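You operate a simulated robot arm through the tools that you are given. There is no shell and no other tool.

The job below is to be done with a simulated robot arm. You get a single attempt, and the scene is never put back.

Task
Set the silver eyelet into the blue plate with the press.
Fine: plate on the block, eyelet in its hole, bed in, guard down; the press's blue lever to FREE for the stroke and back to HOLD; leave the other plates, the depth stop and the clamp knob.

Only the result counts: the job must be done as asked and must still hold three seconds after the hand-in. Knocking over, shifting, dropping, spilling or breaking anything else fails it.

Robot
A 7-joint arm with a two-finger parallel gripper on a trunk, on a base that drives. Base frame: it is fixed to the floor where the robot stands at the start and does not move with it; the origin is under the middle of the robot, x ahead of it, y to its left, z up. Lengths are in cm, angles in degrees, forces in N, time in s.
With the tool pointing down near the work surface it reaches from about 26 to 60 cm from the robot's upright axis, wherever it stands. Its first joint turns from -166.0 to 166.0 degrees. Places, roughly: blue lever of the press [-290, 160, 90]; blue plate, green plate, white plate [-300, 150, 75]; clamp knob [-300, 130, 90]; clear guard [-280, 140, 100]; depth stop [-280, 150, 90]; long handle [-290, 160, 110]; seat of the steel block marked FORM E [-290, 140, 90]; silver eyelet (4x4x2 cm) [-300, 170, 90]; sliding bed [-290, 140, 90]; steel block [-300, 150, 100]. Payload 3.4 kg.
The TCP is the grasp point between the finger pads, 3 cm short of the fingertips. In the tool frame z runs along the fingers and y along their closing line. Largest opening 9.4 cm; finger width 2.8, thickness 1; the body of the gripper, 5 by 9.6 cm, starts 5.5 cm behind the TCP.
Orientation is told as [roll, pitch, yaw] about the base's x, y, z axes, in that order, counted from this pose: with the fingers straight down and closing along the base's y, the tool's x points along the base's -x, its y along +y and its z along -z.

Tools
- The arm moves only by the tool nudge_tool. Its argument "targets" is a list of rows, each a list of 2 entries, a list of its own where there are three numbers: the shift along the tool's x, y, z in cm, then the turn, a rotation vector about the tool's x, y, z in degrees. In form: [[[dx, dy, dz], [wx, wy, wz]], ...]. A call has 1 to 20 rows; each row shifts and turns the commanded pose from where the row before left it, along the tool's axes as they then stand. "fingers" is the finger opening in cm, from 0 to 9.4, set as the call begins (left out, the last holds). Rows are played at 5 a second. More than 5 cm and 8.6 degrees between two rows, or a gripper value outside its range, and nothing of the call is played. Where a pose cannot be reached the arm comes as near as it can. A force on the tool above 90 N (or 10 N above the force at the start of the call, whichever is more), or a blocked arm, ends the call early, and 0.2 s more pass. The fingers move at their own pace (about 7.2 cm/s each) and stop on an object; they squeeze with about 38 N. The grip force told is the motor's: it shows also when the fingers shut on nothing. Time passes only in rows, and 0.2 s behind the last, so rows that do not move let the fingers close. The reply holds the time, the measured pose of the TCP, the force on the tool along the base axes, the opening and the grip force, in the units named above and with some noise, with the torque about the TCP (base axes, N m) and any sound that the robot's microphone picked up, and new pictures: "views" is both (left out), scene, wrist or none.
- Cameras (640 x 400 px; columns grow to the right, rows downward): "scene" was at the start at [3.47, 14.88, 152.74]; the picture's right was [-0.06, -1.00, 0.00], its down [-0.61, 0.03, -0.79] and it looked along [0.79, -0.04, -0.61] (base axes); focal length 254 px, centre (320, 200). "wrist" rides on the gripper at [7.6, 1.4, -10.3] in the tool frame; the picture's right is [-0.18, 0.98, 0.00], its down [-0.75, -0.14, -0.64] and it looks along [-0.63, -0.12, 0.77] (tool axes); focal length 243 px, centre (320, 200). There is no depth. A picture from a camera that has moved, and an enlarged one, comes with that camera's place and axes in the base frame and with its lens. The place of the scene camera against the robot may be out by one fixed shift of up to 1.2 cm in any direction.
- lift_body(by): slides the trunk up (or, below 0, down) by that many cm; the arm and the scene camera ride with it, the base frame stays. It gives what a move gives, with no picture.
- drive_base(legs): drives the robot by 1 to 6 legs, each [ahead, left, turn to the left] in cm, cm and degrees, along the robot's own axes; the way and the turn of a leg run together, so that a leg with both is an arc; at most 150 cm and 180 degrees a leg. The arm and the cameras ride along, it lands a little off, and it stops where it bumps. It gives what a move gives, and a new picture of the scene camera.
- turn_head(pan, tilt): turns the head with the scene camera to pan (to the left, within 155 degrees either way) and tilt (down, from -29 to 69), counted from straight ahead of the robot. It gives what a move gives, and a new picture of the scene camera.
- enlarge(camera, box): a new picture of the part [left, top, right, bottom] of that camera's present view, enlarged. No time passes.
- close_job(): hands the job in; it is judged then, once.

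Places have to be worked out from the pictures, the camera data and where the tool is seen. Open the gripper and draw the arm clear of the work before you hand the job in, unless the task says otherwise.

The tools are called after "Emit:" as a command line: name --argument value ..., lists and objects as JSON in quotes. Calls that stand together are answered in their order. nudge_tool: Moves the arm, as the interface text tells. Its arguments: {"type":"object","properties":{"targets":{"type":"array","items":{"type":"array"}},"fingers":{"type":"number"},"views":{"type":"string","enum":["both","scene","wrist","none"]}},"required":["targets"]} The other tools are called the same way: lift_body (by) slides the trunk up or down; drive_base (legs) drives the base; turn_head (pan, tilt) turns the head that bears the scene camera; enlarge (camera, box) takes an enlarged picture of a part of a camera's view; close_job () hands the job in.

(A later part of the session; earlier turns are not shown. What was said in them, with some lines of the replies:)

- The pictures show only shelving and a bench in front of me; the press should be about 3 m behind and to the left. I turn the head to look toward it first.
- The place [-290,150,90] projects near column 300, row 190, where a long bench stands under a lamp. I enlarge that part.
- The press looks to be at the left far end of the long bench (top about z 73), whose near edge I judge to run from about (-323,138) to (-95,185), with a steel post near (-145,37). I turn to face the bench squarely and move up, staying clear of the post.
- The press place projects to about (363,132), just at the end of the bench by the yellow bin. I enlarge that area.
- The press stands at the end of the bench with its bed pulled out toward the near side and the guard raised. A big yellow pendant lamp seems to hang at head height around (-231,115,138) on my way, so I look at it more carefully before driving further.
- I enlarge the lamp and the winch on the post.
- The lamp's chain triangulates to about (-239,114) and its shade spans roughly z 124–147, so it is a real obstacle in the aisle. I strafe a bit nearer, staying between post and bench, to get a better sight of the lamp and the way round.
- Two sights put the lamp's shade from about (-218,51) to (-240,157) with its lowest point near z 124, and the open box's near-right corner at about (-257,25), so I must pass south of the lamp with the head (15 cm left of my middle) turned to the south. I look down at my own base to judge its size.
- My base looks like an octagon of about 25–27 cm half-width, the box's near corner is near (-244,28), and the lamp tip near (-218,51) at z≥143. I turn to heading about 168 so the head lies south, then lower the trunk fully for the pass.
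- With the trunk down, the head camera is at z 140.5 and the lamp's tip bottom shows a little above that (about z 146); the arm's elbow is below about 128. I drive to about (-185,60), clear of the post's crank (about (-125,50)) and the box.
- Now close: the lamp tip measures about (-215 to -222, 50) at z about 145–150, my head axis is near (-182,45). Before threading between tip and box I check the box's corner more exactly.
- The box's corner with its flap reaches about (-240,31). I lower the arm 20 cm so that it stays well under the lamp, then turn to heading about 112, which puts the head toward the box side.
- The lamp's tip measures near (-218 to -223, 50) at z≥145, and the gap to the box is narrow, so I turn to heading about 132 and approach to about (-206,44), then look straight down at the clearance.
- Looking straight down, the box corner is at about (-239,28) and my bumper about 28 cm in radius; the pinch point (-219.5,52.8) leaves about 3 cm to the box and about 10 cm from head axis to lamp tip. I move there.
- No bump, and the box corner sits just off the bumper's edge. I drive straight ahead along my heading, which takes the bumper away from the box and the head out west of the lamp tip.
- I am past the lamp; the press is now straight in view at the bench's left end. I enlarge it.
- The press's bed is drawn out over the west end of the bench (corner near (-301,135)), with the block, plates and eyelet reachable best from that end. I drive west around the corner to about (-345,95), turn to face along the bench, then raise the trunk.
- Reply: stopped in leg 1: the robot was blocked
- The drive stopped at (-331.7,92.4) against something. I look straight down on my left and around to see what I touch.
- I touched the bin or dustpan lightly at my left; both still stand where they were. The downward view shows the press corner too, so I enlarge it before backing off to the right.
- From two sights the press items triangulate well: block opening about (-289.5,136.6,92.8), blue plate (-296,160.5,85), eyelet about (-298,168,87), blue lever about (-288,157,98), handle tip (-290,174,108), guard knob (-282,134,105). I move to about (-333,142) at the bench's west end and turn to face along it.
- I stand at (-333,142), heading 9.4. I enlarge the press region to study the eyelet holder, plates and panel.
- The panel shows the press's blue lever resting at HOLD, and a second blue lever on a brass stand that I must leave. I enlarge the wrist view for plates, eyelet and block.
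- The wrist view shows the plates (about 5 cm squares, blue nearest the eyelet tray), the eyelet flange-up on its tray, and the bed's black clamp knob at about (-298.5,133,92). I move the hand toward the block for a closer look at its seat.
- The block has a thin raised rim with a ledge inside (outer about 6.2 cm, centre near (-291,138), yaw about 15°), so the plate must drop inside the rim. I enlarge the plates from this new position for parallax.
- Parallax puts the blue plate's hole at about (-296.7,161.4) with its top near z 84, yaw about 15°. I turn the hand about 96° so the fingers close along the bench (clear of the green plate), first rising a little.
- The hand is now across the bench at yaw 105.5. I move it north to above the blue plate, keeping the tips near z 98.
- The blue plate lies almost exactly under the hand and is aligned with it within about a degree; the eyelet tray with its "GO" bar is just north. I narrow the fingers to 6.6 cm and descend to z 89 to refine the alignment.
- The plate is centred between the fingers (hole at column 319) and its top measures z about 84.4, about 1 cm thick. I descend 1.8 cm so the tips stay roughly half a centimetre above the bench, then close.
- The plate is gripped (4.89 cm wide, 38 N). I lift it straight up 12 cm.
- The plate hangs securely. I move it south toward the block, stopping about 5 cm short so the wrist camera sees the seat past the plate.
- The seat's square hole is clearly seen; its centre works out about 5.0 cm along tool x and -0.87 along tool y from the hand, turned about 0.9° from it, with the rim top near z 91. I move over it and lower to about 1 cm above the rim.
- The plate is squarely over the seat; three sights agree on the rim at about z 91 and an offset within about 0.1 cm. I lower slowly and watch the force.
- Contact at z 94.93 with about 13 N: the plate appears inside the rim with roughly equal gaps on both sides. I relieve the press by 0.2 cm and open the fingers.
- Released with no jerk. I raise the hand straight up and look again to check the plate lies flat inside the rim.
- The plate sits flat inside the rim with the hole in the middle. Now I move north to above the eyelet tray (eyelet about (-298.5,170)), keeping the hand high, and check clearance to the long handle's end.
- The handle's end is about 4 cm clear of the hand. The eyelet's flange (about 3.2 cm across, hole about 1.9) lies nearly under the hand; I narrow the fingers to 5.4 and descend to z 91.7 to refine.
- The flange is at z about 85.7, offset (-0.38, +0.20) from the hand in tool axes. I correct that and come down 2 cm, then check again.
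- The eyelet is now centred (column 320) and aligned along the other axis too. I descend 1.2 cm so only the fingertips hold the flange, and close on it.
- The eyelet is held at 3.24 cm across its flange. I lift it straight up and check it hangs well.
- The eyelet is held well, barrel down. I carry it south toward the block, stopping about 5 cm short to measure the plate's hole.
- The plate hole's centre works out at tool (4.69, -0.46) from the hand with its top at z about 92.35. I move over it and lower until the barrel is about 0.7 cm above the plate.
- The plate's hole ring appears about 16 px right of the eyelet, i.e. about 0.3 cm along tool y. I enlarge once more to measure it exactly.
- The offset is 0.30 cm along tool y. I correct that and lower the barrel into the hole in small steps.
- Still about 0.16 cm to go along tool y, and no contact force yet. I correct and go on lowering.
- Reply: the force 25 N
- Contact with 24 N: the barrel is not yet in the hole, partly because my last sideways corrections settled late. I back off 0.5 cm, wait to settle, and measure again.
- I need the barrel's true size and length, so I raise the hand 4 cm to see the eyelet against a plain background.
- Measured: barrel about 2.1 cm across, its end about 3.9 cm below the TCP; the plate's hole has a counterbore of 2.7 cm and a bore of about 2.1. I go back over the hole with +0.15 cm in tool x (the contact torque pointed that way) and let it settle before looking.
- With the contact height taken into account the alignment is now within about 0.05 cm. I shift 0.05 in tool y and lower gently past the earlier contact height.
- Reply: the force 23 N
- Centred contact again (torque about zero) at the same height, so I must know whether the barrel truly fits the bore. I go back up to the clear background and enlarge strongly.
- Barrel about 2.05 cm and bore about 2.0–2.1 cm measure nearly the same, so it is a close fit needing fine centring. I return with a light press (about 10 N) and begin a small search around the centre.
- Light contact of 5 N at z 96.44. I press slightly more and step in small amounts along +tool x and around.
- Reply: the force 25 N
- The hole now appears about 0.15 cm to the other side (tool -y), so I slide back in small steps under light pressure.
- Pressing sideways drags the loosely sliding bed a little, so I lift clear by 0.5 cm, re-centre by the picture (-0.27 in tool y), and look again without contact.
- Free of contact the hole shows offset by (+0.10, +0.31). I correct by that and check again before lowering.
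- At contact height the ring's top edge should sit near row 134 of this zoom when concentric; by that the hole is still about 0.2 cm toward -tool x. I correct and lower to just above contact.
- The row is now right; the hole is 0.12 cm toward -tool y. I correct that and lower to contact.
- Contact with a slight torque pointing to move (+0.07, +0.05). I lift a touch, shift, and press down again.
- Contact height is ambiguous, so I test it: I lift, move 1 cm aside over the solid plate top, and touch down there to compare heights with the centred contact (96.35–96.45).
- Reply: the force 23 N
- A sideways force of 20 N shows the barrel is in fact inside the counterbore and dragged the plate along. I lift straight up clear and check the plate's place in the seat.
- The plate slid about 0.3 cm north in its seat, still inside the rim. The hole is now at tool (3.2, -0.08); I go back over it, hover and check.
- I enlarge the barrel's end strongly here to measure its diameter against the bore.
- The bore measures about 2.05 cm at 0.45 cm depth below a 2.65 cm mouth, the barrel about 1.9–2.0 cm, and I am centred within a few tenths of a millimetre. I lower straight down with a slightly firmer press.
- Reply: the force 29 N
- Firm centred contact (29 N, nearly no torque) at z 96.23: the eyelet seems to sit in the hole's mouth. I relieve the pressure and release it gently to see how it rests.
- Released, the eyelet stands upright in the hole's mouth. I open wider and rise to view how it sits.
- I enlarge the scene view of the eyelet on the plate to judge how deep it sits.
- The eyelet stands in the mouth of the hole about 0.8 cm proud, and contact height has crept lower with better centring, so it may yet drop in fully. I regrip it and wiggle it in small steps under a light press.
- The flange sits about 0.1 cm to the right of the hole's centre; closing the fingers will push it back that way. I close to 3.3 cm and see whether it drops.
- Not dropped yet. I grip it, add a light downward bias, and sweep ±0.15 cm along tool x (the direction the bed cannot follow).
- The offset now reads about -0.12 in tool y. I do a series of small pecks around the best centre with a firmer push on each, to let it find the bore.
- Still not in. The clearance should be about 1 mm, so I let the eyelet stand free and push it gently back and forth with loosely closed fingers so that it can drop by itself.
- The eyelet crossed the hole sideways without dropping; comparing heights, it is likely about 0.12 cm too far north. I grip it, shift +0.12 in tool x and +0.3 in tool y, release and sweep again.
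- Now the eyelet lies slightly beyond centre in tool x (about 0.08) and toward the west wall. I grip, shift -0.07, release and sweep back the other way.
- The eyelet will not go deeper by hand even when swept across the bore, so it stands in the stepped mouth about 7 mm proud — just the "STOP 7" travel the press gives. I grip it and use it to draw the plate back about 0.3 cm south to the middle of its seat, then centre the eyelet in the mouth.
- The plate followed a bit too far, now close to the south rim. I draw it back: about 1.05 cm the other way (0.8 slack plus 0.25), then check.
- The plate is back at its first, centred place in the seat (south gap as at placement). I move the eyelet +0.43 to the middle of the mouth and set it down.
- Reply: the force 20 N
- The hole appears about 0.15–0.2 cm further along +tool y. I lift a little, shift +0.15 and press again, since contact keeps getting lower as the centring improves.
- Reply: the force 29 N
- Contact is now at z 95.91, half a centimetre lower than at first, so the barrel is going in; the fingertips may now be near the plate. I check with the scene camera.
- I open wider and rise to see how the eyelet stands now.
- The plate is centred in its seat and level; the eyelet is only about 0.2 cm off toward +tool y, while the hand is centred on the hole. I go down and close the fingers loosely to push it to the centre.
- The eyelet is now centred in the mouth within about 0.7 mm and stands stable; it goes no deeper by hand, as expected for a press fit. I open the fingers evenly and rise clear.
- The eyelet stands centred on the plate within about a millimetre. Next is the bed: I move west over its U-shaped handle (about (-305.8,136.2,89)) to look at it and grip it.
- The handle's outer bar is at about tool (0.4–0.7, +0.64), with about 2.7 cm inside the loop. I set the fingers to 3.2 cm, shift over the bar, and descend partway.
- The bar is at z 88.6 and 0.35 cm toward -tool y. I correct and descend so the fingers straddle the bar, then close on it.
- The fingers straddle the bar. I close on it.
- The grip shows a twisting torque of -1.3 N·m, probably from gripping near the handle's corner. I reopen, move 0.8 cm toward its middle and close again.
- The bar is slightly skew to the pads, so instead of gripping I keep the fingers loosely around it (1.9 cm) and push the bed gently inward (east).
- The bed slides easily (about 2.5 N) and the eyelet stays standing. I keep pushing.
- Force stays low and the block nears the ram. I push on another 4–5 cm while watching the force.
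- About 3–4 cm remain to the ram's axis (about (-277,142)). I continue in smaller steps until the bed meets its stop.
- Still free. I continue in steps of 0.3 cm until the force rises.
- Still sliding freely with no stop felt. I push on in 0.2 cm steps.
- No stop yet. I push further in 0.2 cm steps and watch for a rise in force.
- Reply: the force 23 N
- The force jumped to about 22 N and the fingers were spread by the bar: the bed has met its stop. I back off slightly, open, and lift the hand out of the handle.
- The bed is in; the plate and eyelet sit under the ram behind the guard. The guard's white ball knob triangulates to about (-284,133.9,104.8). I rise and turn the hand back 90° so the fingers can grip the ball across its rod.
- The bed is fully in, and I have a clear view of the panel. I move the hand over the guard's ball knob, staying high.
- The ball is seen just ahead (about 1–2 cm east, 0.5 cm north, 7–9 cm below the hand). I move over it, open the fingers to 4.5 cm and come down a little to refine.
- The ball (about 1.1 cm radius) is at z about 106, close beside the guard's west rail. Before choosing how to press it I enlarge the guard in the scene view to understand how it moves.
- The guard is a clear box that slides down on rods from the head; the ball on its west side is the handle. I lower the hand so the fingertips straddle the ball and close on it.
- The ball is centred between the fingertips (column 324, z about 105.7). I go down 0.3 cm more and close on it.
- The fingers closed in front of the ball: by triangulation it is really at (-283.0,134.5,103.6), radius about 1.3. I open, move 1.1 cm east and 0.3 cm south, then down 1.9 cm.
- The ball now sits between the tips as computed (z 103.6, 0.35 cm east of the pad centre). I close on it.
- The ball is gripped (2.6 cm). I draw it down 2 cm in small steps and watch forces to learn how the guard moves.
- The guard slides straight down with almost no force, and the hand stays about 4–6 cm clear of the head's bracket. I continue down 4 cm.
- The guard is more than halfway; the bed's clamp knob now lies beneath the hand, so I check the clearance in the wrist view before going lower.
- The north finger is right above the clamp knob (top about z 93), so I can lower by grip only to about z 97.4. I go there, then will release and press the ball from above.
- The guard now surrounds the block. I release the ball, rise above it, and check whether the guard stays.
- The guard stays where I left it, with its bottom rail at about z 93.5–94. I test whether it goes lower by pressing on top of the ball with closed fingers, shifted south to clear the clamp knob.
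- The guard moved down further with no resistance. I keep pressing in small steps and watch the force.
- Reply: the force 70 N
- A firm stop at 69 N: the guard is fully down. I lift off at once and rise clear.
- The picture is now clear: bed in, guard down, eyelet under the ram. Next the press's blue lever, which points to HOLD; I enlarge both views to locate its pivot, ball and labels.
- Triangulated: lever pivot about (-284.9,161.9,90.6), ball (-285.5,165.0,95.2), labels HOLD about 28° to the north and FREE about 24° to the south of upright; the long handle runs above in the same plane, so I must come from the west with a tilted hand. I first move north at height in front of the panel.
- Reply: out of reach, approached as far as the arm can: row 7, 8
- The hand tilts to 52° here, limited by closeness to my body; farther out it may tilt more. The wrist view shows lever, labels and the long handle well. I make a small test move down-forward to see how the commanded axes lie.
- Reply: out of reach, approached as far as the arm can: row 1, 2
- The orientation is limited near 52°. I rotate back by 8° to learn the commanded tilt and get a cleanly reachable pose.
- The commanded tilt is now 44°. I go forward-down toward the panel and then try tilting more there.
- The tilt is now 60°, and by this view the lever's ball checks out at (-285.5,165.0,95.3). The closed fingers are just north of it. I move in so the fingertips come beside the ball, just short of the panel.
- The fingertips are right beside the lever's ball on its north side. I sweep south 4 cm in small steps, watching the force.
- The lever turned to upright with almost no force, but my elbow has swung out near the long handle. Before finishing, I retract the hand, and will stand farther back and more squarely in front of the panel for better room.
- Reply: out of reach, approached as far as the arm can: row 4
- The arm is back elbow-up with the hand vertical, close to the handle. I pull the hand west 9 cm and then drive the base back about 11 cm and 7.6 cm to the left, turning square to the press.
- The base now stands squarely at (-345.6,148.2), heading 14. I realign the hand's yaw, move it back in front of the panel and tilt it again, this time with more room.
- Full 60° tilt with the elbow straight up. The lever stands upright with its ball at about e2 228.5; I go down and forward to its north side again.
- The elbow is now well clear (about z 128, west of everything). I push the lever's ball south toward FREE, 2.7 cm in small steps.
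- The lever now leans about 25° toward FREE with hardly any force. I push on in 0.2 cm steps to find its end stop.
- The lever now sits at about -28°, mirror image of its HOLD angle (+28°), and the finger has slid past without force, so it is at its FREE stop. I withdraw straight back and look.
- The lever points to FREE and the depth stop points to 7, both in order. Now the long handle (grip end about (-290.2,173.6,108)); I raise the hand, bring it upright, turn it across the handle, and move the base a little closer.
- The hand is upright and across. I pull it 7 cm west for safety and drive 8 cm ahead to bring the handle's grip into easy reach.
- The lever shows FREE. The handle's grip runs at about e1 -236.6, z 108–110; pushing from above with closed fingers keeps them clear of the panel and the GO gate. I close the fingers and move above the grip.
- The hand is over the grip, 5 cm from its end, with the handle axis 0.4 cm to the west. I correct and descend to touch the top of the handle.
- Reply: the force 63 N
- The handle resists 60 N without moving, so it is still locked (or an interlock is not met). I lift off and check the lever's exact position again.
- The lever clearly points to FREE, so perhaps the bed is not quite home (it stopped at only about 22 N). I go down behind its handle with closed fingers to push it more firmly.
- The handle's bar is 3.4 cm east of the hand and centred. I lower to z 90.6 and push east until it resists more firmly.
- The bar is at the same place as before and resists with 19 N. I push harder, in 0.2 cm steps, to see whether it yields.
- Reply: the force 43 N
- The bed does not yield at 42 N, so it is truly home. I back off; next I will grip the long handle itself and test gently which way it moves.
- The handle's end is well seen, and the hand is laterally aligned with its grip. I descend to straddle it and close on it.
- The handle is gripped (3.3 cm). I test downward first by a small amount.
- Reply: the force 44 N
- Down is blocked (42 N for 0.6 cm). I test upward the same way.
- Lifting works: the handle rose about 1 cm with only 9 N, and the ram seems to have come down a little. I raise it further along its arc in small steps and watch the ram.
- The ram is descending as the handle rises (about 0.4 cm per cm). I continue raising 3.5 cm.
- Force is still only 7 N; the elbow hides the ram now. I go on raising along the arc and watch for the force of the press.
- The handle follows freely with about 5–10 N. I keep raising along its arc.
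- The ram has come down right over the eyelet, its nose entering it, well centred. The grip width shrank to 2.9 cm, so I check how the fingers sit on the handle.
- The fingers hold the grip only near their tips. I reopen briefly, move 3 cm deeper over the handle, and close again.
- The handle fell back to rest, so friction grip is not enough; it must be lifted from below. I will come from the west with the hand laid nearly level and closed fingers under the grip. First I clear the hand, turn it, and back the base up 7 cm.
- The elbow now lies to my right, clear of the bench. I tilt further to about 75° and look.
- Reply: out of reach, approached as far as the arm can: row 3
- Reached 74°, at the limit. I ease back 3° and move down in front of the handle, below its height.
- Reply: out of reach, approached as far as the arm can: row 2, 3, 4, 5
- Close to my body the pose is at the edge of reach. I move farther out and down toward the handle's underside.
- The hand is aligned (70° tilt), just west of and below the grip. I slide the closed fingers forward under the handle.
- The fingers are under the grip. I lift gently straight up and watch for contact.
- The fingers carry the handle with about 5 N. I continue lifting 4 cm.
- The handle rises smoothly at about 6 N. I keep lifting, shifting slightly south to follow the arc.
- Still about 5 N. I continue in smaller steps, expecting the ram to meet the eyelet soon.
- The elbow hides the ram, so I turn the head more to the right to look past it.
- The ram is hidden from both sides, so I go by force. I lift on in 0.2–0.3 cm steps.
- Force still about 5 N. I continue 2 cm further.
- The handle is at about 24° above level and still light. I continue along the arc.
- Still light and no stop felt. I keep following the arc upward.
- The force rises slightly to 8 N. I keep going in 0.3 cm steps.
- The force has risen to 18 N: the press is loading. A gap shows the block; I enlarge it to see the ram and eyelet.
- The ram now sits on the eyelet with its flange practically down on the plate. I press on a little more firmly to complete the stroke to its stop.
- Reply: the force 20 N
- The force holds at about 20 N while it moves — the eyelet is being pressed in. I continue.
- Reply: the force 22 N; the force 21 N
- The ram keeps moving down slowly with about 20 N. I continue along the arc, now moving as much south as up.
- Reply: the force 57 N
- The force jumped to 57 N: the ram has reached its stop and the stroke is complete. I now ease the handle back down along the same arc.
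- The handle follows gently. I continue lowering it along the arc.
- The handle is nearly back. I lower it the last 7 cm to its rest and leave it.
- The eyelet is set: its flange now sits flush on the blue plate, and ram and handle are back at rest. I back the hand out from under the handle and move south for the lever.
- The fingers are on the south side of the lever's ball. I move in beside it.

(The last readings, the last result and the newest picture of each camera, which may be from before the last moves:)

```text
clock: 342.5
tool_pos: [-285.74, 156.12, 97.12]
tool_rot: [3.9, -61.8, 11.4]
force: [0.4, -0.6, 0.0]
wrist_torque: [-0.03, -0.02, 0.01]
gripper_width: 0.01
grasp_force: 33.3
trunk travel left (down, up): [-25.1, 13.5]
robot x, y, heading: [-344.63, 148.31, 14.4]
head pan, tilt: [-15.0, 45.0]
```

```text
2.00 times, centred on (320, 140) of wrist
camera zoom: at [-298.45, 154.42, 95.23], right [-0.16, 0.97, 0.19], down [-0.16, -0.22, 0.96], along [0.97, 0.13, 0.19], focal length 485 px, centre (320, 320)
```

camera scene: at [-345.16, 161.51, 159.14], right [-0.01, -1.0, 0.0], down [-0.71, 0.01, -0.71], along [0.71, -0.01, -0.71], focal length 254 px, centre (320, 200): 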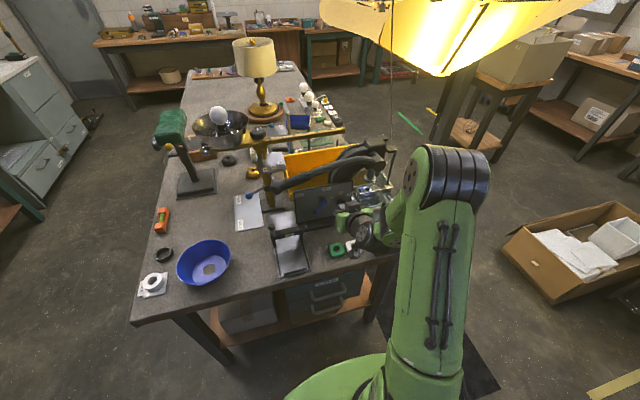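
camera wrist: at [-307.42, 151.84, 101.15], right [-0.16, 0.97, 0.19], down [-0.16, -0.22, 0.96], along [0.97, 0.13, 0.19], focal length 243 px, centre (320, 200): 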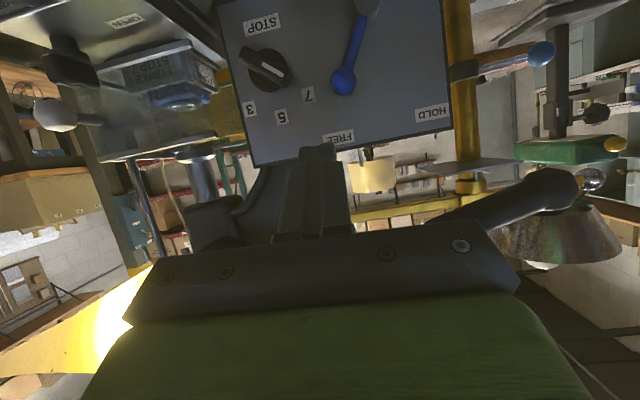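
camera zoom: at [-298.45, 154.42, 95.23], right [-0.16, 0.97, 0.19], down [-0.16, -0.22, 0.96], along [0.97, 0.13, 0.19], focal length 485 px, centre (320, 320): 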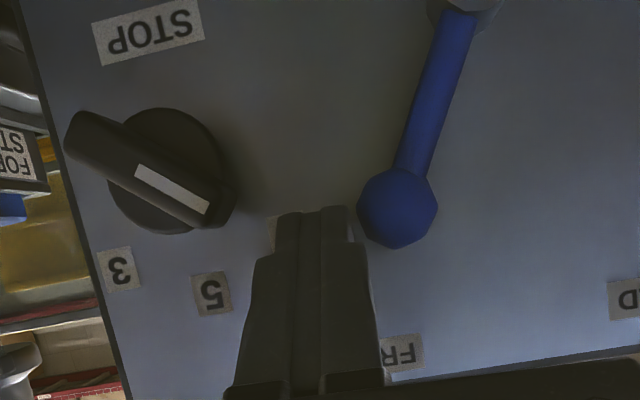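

The fingertip is right beside the ball. I push north toward HOLD.

Emit:
nudge_tool --targets '[[[0, 0.4, 0], [0, 0, 0]], [[0, 0.4, 0], [0, 0, 0]], [[0, 0.4, 0], [0, 0, 0]], [[0, 0.4, 0], [0, 0, 0]], [[0, 0.4, 0], [0, 0, 0]], [[0, 0.4, 0], [0, 0, 0]], [[0, 0.4, 0], [0, 0, 0]], [[0, 0.4, 0], [0, 0, 0]], [[0, 0.4, 0], [0, 0, 0]], [[0, 0.4, 0], [0, 0, 0]], [[0, 0.4, 0], [0, 0, 0]], [[0, 0.4, 0], [0, 0, 0]], [[0, 0.4, 0], [0, 0, 0]], [[0, 0, 0], [0, 0, 0]], [[0, 0, 0], [0, 0, 0]]]' --views "none"

Emit:
enlarge --camera "wrist" --box '[200, 40, 440, 240]'

```text
clock: 345.7
tool_pos: [-287.24, 161.59, 97.51]
tool_rot: [3.9, -61.9, 11.2]
force: [-0.6, -0.2, -0.1]
wrist_torque: [-0.02, 0.01, 0.02]
gripper_width: 0.0
grasp_force: 33.0
trunk travel left (down, up): [-25.1, 13.5]
robot x, y, heading: [-344.51, 148.4, 14.0]
head pan, tilt: [-15.0, 45.0]
```

```text
2.00 times, centred on (320, 140) of wrist
camera zoom: at [-299.8, 159.75, 95.66], right [-0.16, 0.97, 0.19], down [-0.16, -0.22, 0.96], along [0.97, 0.13, 0.19], focal length 485 px, centre (320, 320)
```

zoom: 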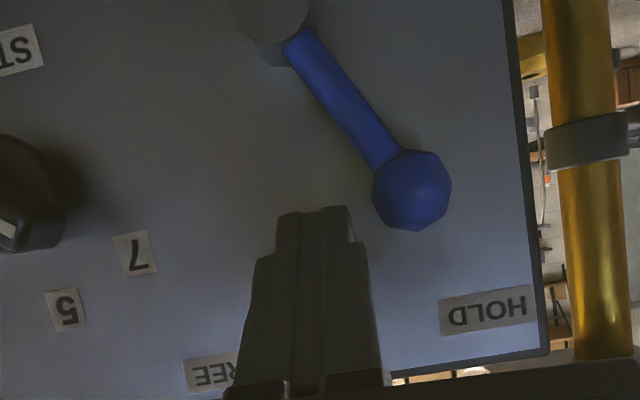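

The lever has gone over to the HOLD side ahead of the finger (about +26°). I push a bit more to make sure it is fully against its HOLD stop.

Emit:
nudge_tool --targets '[[[0, 0.3, 0], [0, 0, 0]], [[0, 0.3, 0], [0, 0, 0]], [[0, 0.2, 0], [0, 0, 0]], [[0, 0.2, 0], [0, 0, 0]], [[0, 0.2, 0], [0, 0, 0]], [[0, 0, 0], [0, 0, 0]], [[0, 0, 0], [0, 0, 0]]]' --views "none"

Emit:
enlarge --camera "wrist" --box '[200, 40, 440, 240]'

```text
clock: 347.3
tool_pos: [-287.37, 162.43, 97.56]
tool_rot: [3.8, -61.9, 11.2]
force: [-1.2, -6.2, -2.6]
wrist_torque: [-0.2, 0.06, -0.11]
gripper_width: 0.01
grasp_force: 33.1
trunk travel left (down, up): [-25.1, 13.5]
robot x, y, heading: [-344.53, 148.03, 14.1]
head pan, tilt: [-15.0, 45.0]
```

```text
2.00 times, centred on (320, 140) of wrist
camera zoom: at [-300.02, 160.61, 95.7], right [-0.16, 0.97, 0.19], down [-0.16, -0.22, 0.96], along [0.97, 0.13, 0.19], focal length 485 px, centre (320, 320)
```

zoom: 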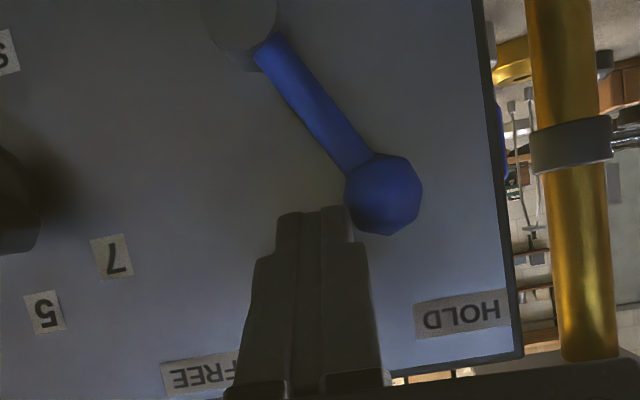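

The lever is firmly at its HOLD stop. I back the hand away, bring it upright and clear of the work, and open the gripper.

Emit:
nudge_tool --targets '[[[0, -0.4, 0], [0, 0, 0]], [[0, 0, -3], [0, 0, 0]], [[0, 0, -4], [0, 0, 0]], [[0, 0, -4], [0, 0, 0]], [[-3, 0, -2], [0, 0, 0]], [[-3.5, 0, -2], [0, 0, 0]], [[-3.5, 0, -2], [0, 8, 0]], [[-3, 0, -1], [0, 8, 0]], [[0, 0, 0], [0, 8, 0]], [[0, 0, 0], [0, 8, 0]], [[0, 0, 0], [0, 8, 0]], [[0, 0, 0], [0, 8, 0]], [[0, 0, 0], [0, 8, 0]], [[0, 0, 0], [0, 6, 0]], [[0, 0, 0], [0, 0, 0]]]' --views "none"

Emit:
nudge_tool --fingers 9.4 --targets '[[[3, 0, 0], [0, 0, 0]], [[2, -3, 0], [0, 0, 0]], [[0, -4, 0], [0, 0, 0]], [[0, -4, 0], [0, 0, 0]], [[0, 0, 0], [0, 0, 0]]]' --views "both"

Emit:
enlarge --camera "scene" --box '[220, 120, 420, 260]'

```text
clock: 350.5
tool_pos: [-296.17, 159.07, 117.4]
tool_rot: [1.8, 0.2, 14.7]
force: [-0.1, -0.3, -0.7]
wrist_torque: [0.01, 0.01, -0.01]
gripper_width: 0.0
grasp_force: 33.5
trunk travel left (down, up): [-25.1, 13.5]
robot x, y, heading: [-344.4, 148.22, 14.2]
head pan, tilt: [-15.0, 45.0]
```

```text
clock: 351.7
tool_pos: [-298.47, 147.57, 117.23]
tool_rot: [1.8, 0.1, 14.7]
force: [-0.4, 0.3, 0.0]
wrist_torque: [-0.01, 0.01, 0.01]
gripper_width: 9.4
grasp_force: 0.1
trunk travel left (down, up): [-25.1, 13.5]
robot x, y, heading: [-344.62, 148.24, 14.2]
head pan, tilt: [-15.0, 45.0]
camera scene: at [-345.19, 161.65, 159.13], right [-0.01, -1.0, 0.0], down [-0.71, 0.01, -0.71], along [0.71, -0.01, -0.71], focal length 254 px, centre (320, 200)
camera wrist: at [-306.02, 146.66, 127.56], right [-0.07, 1.0, 0.03], down [0.77, 0.04, 0.64], along [0.63, 0.07, -0.77], focal length 243 px, centre (320, 200)
```

scene: 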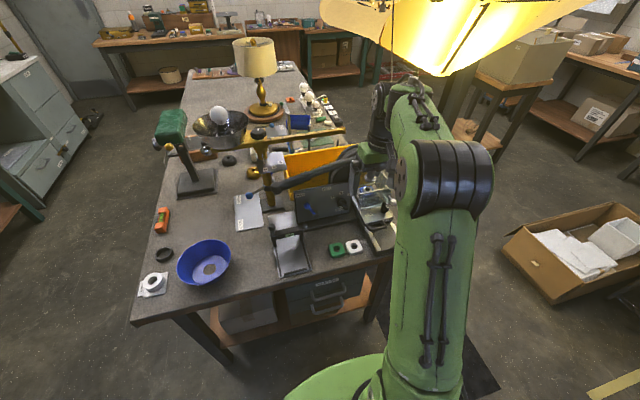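
wrist: 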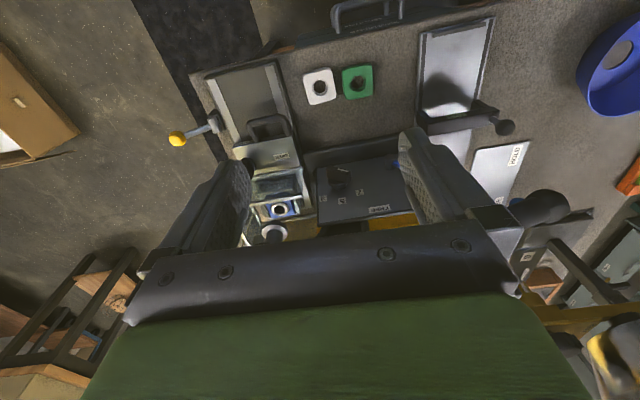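

```text
2.86 times, centred on (320, 190) of scene
camera zoom: at [-345.19, 161.65, 159.13], right [-0.01, -1.0, 0.0], down [-0.71, 0.01, -0.71], along [0.71, -0.01, -0.71], focal length 724 px, centre (320, 229)
```

zoom: 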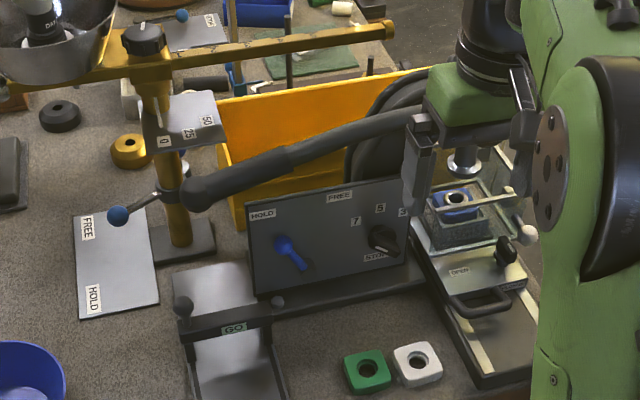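

The lever shows HOLD, the other plates lie untouched, and the handle rests. I draw the arm further back, then make a last close check of the set eyelet and the guard.

Emit:
nudge_tool --targets '[[[4, 0, 0], [0, 0, 0]], [[4, -2, 0], [0, 0, 0]], [[3, -3, 0], [0, 0, 0]], [[0, 0, 0], [0, 0, 0]], [[0, 0, 0], [0, 0, 0]]]' --views "none"

Emit:
enlarge --camera "scene" --box '[340, 160, 400, 215]'

Emit:
enlarge --camera "scene" --box '[220, 120, 420, 260]'

```text
clock: 352.9
tool_pos: [-307.55, 139.73, 116.91]
tool_rot: [1.8, 0.1, 14.8]
force: [-0.5, -1.0, -0.1]
wrist_torque: [-0.01, -0.03, 0.01]
gripper_width: 9.39
grasp_force: 0.0
trunk travel left (down, up): [-25.1, 13.5]
robot x, y, heading: [-344.32, 148.36, 14.0]
head pan, tilt: [-15.0, 45.0]
```

```text
7.27 times, centred on (370, 188) of scene
camera zoom: at [-345.18, 161.5, 159.14], right [-0.01, -1.0, 0.0], down [-0.71, 0.01, -0.71], along [0.71, -0.01, -0.71], focal length 1844 px, centre (-44, 291)
```

zoom: 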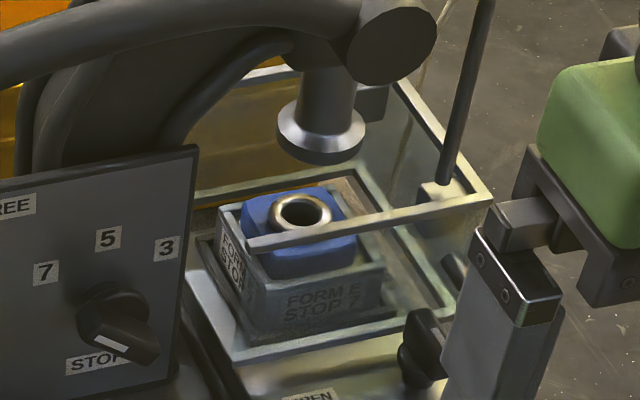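

```text
2.86 times, centred on (320, 190) of scene
camera zoom: at [-345.18, 161.5, 159.14], right [-0.01, -1.0, 0.0], down [-0.71, 0.01, -0.71], along [0.71, -0.01, -0.71], focal length 724 px, centre (320, 229)
```

zoom: 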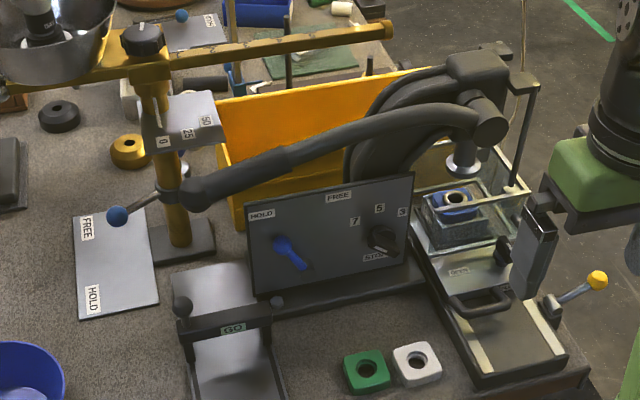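

The close view shows the eyelet seated flush in the blue plate. The bed is in, the guard down, the lever at HOLD and the depth stop still as found. The green and white plates are untouched, and the open gripper is clear of the work. I hand the job in.

Emit:
close_job

```text
The job is handed in.
```

The silver eyelet is set in the blue plate, and I have handed the job in; I don't have the result yet.

- **Press:** the last close view shows the eyelet's flange flush on the plate. The bed is in, the guard is down, the ram and long handle are back at rest, and the blue lever is at HOLD.
- **Left as found:** I did not touch the green and white plates, the depth stop or the clamp knob. The second blue lever, on the brass stand, is also as it was.
- **Stroke:** the handle lowers the ram when it is lifted, not when it is pushed down. Before I found that out, I pushed down on it with up to about 60 N, and it did not move. On my first lift my grip slipped and the handle fell back to rest. I then lifted it from below to the ram's stop and lowered it gently.
- **Eyelet fit:** it would not go fully in by hand. It stood about 7 mm proud, and the press drove it home.
- **One bump:** on the way in, the base was stopped lightly by the bin or dustpan west of the bench. Neither looked moved afterwards.
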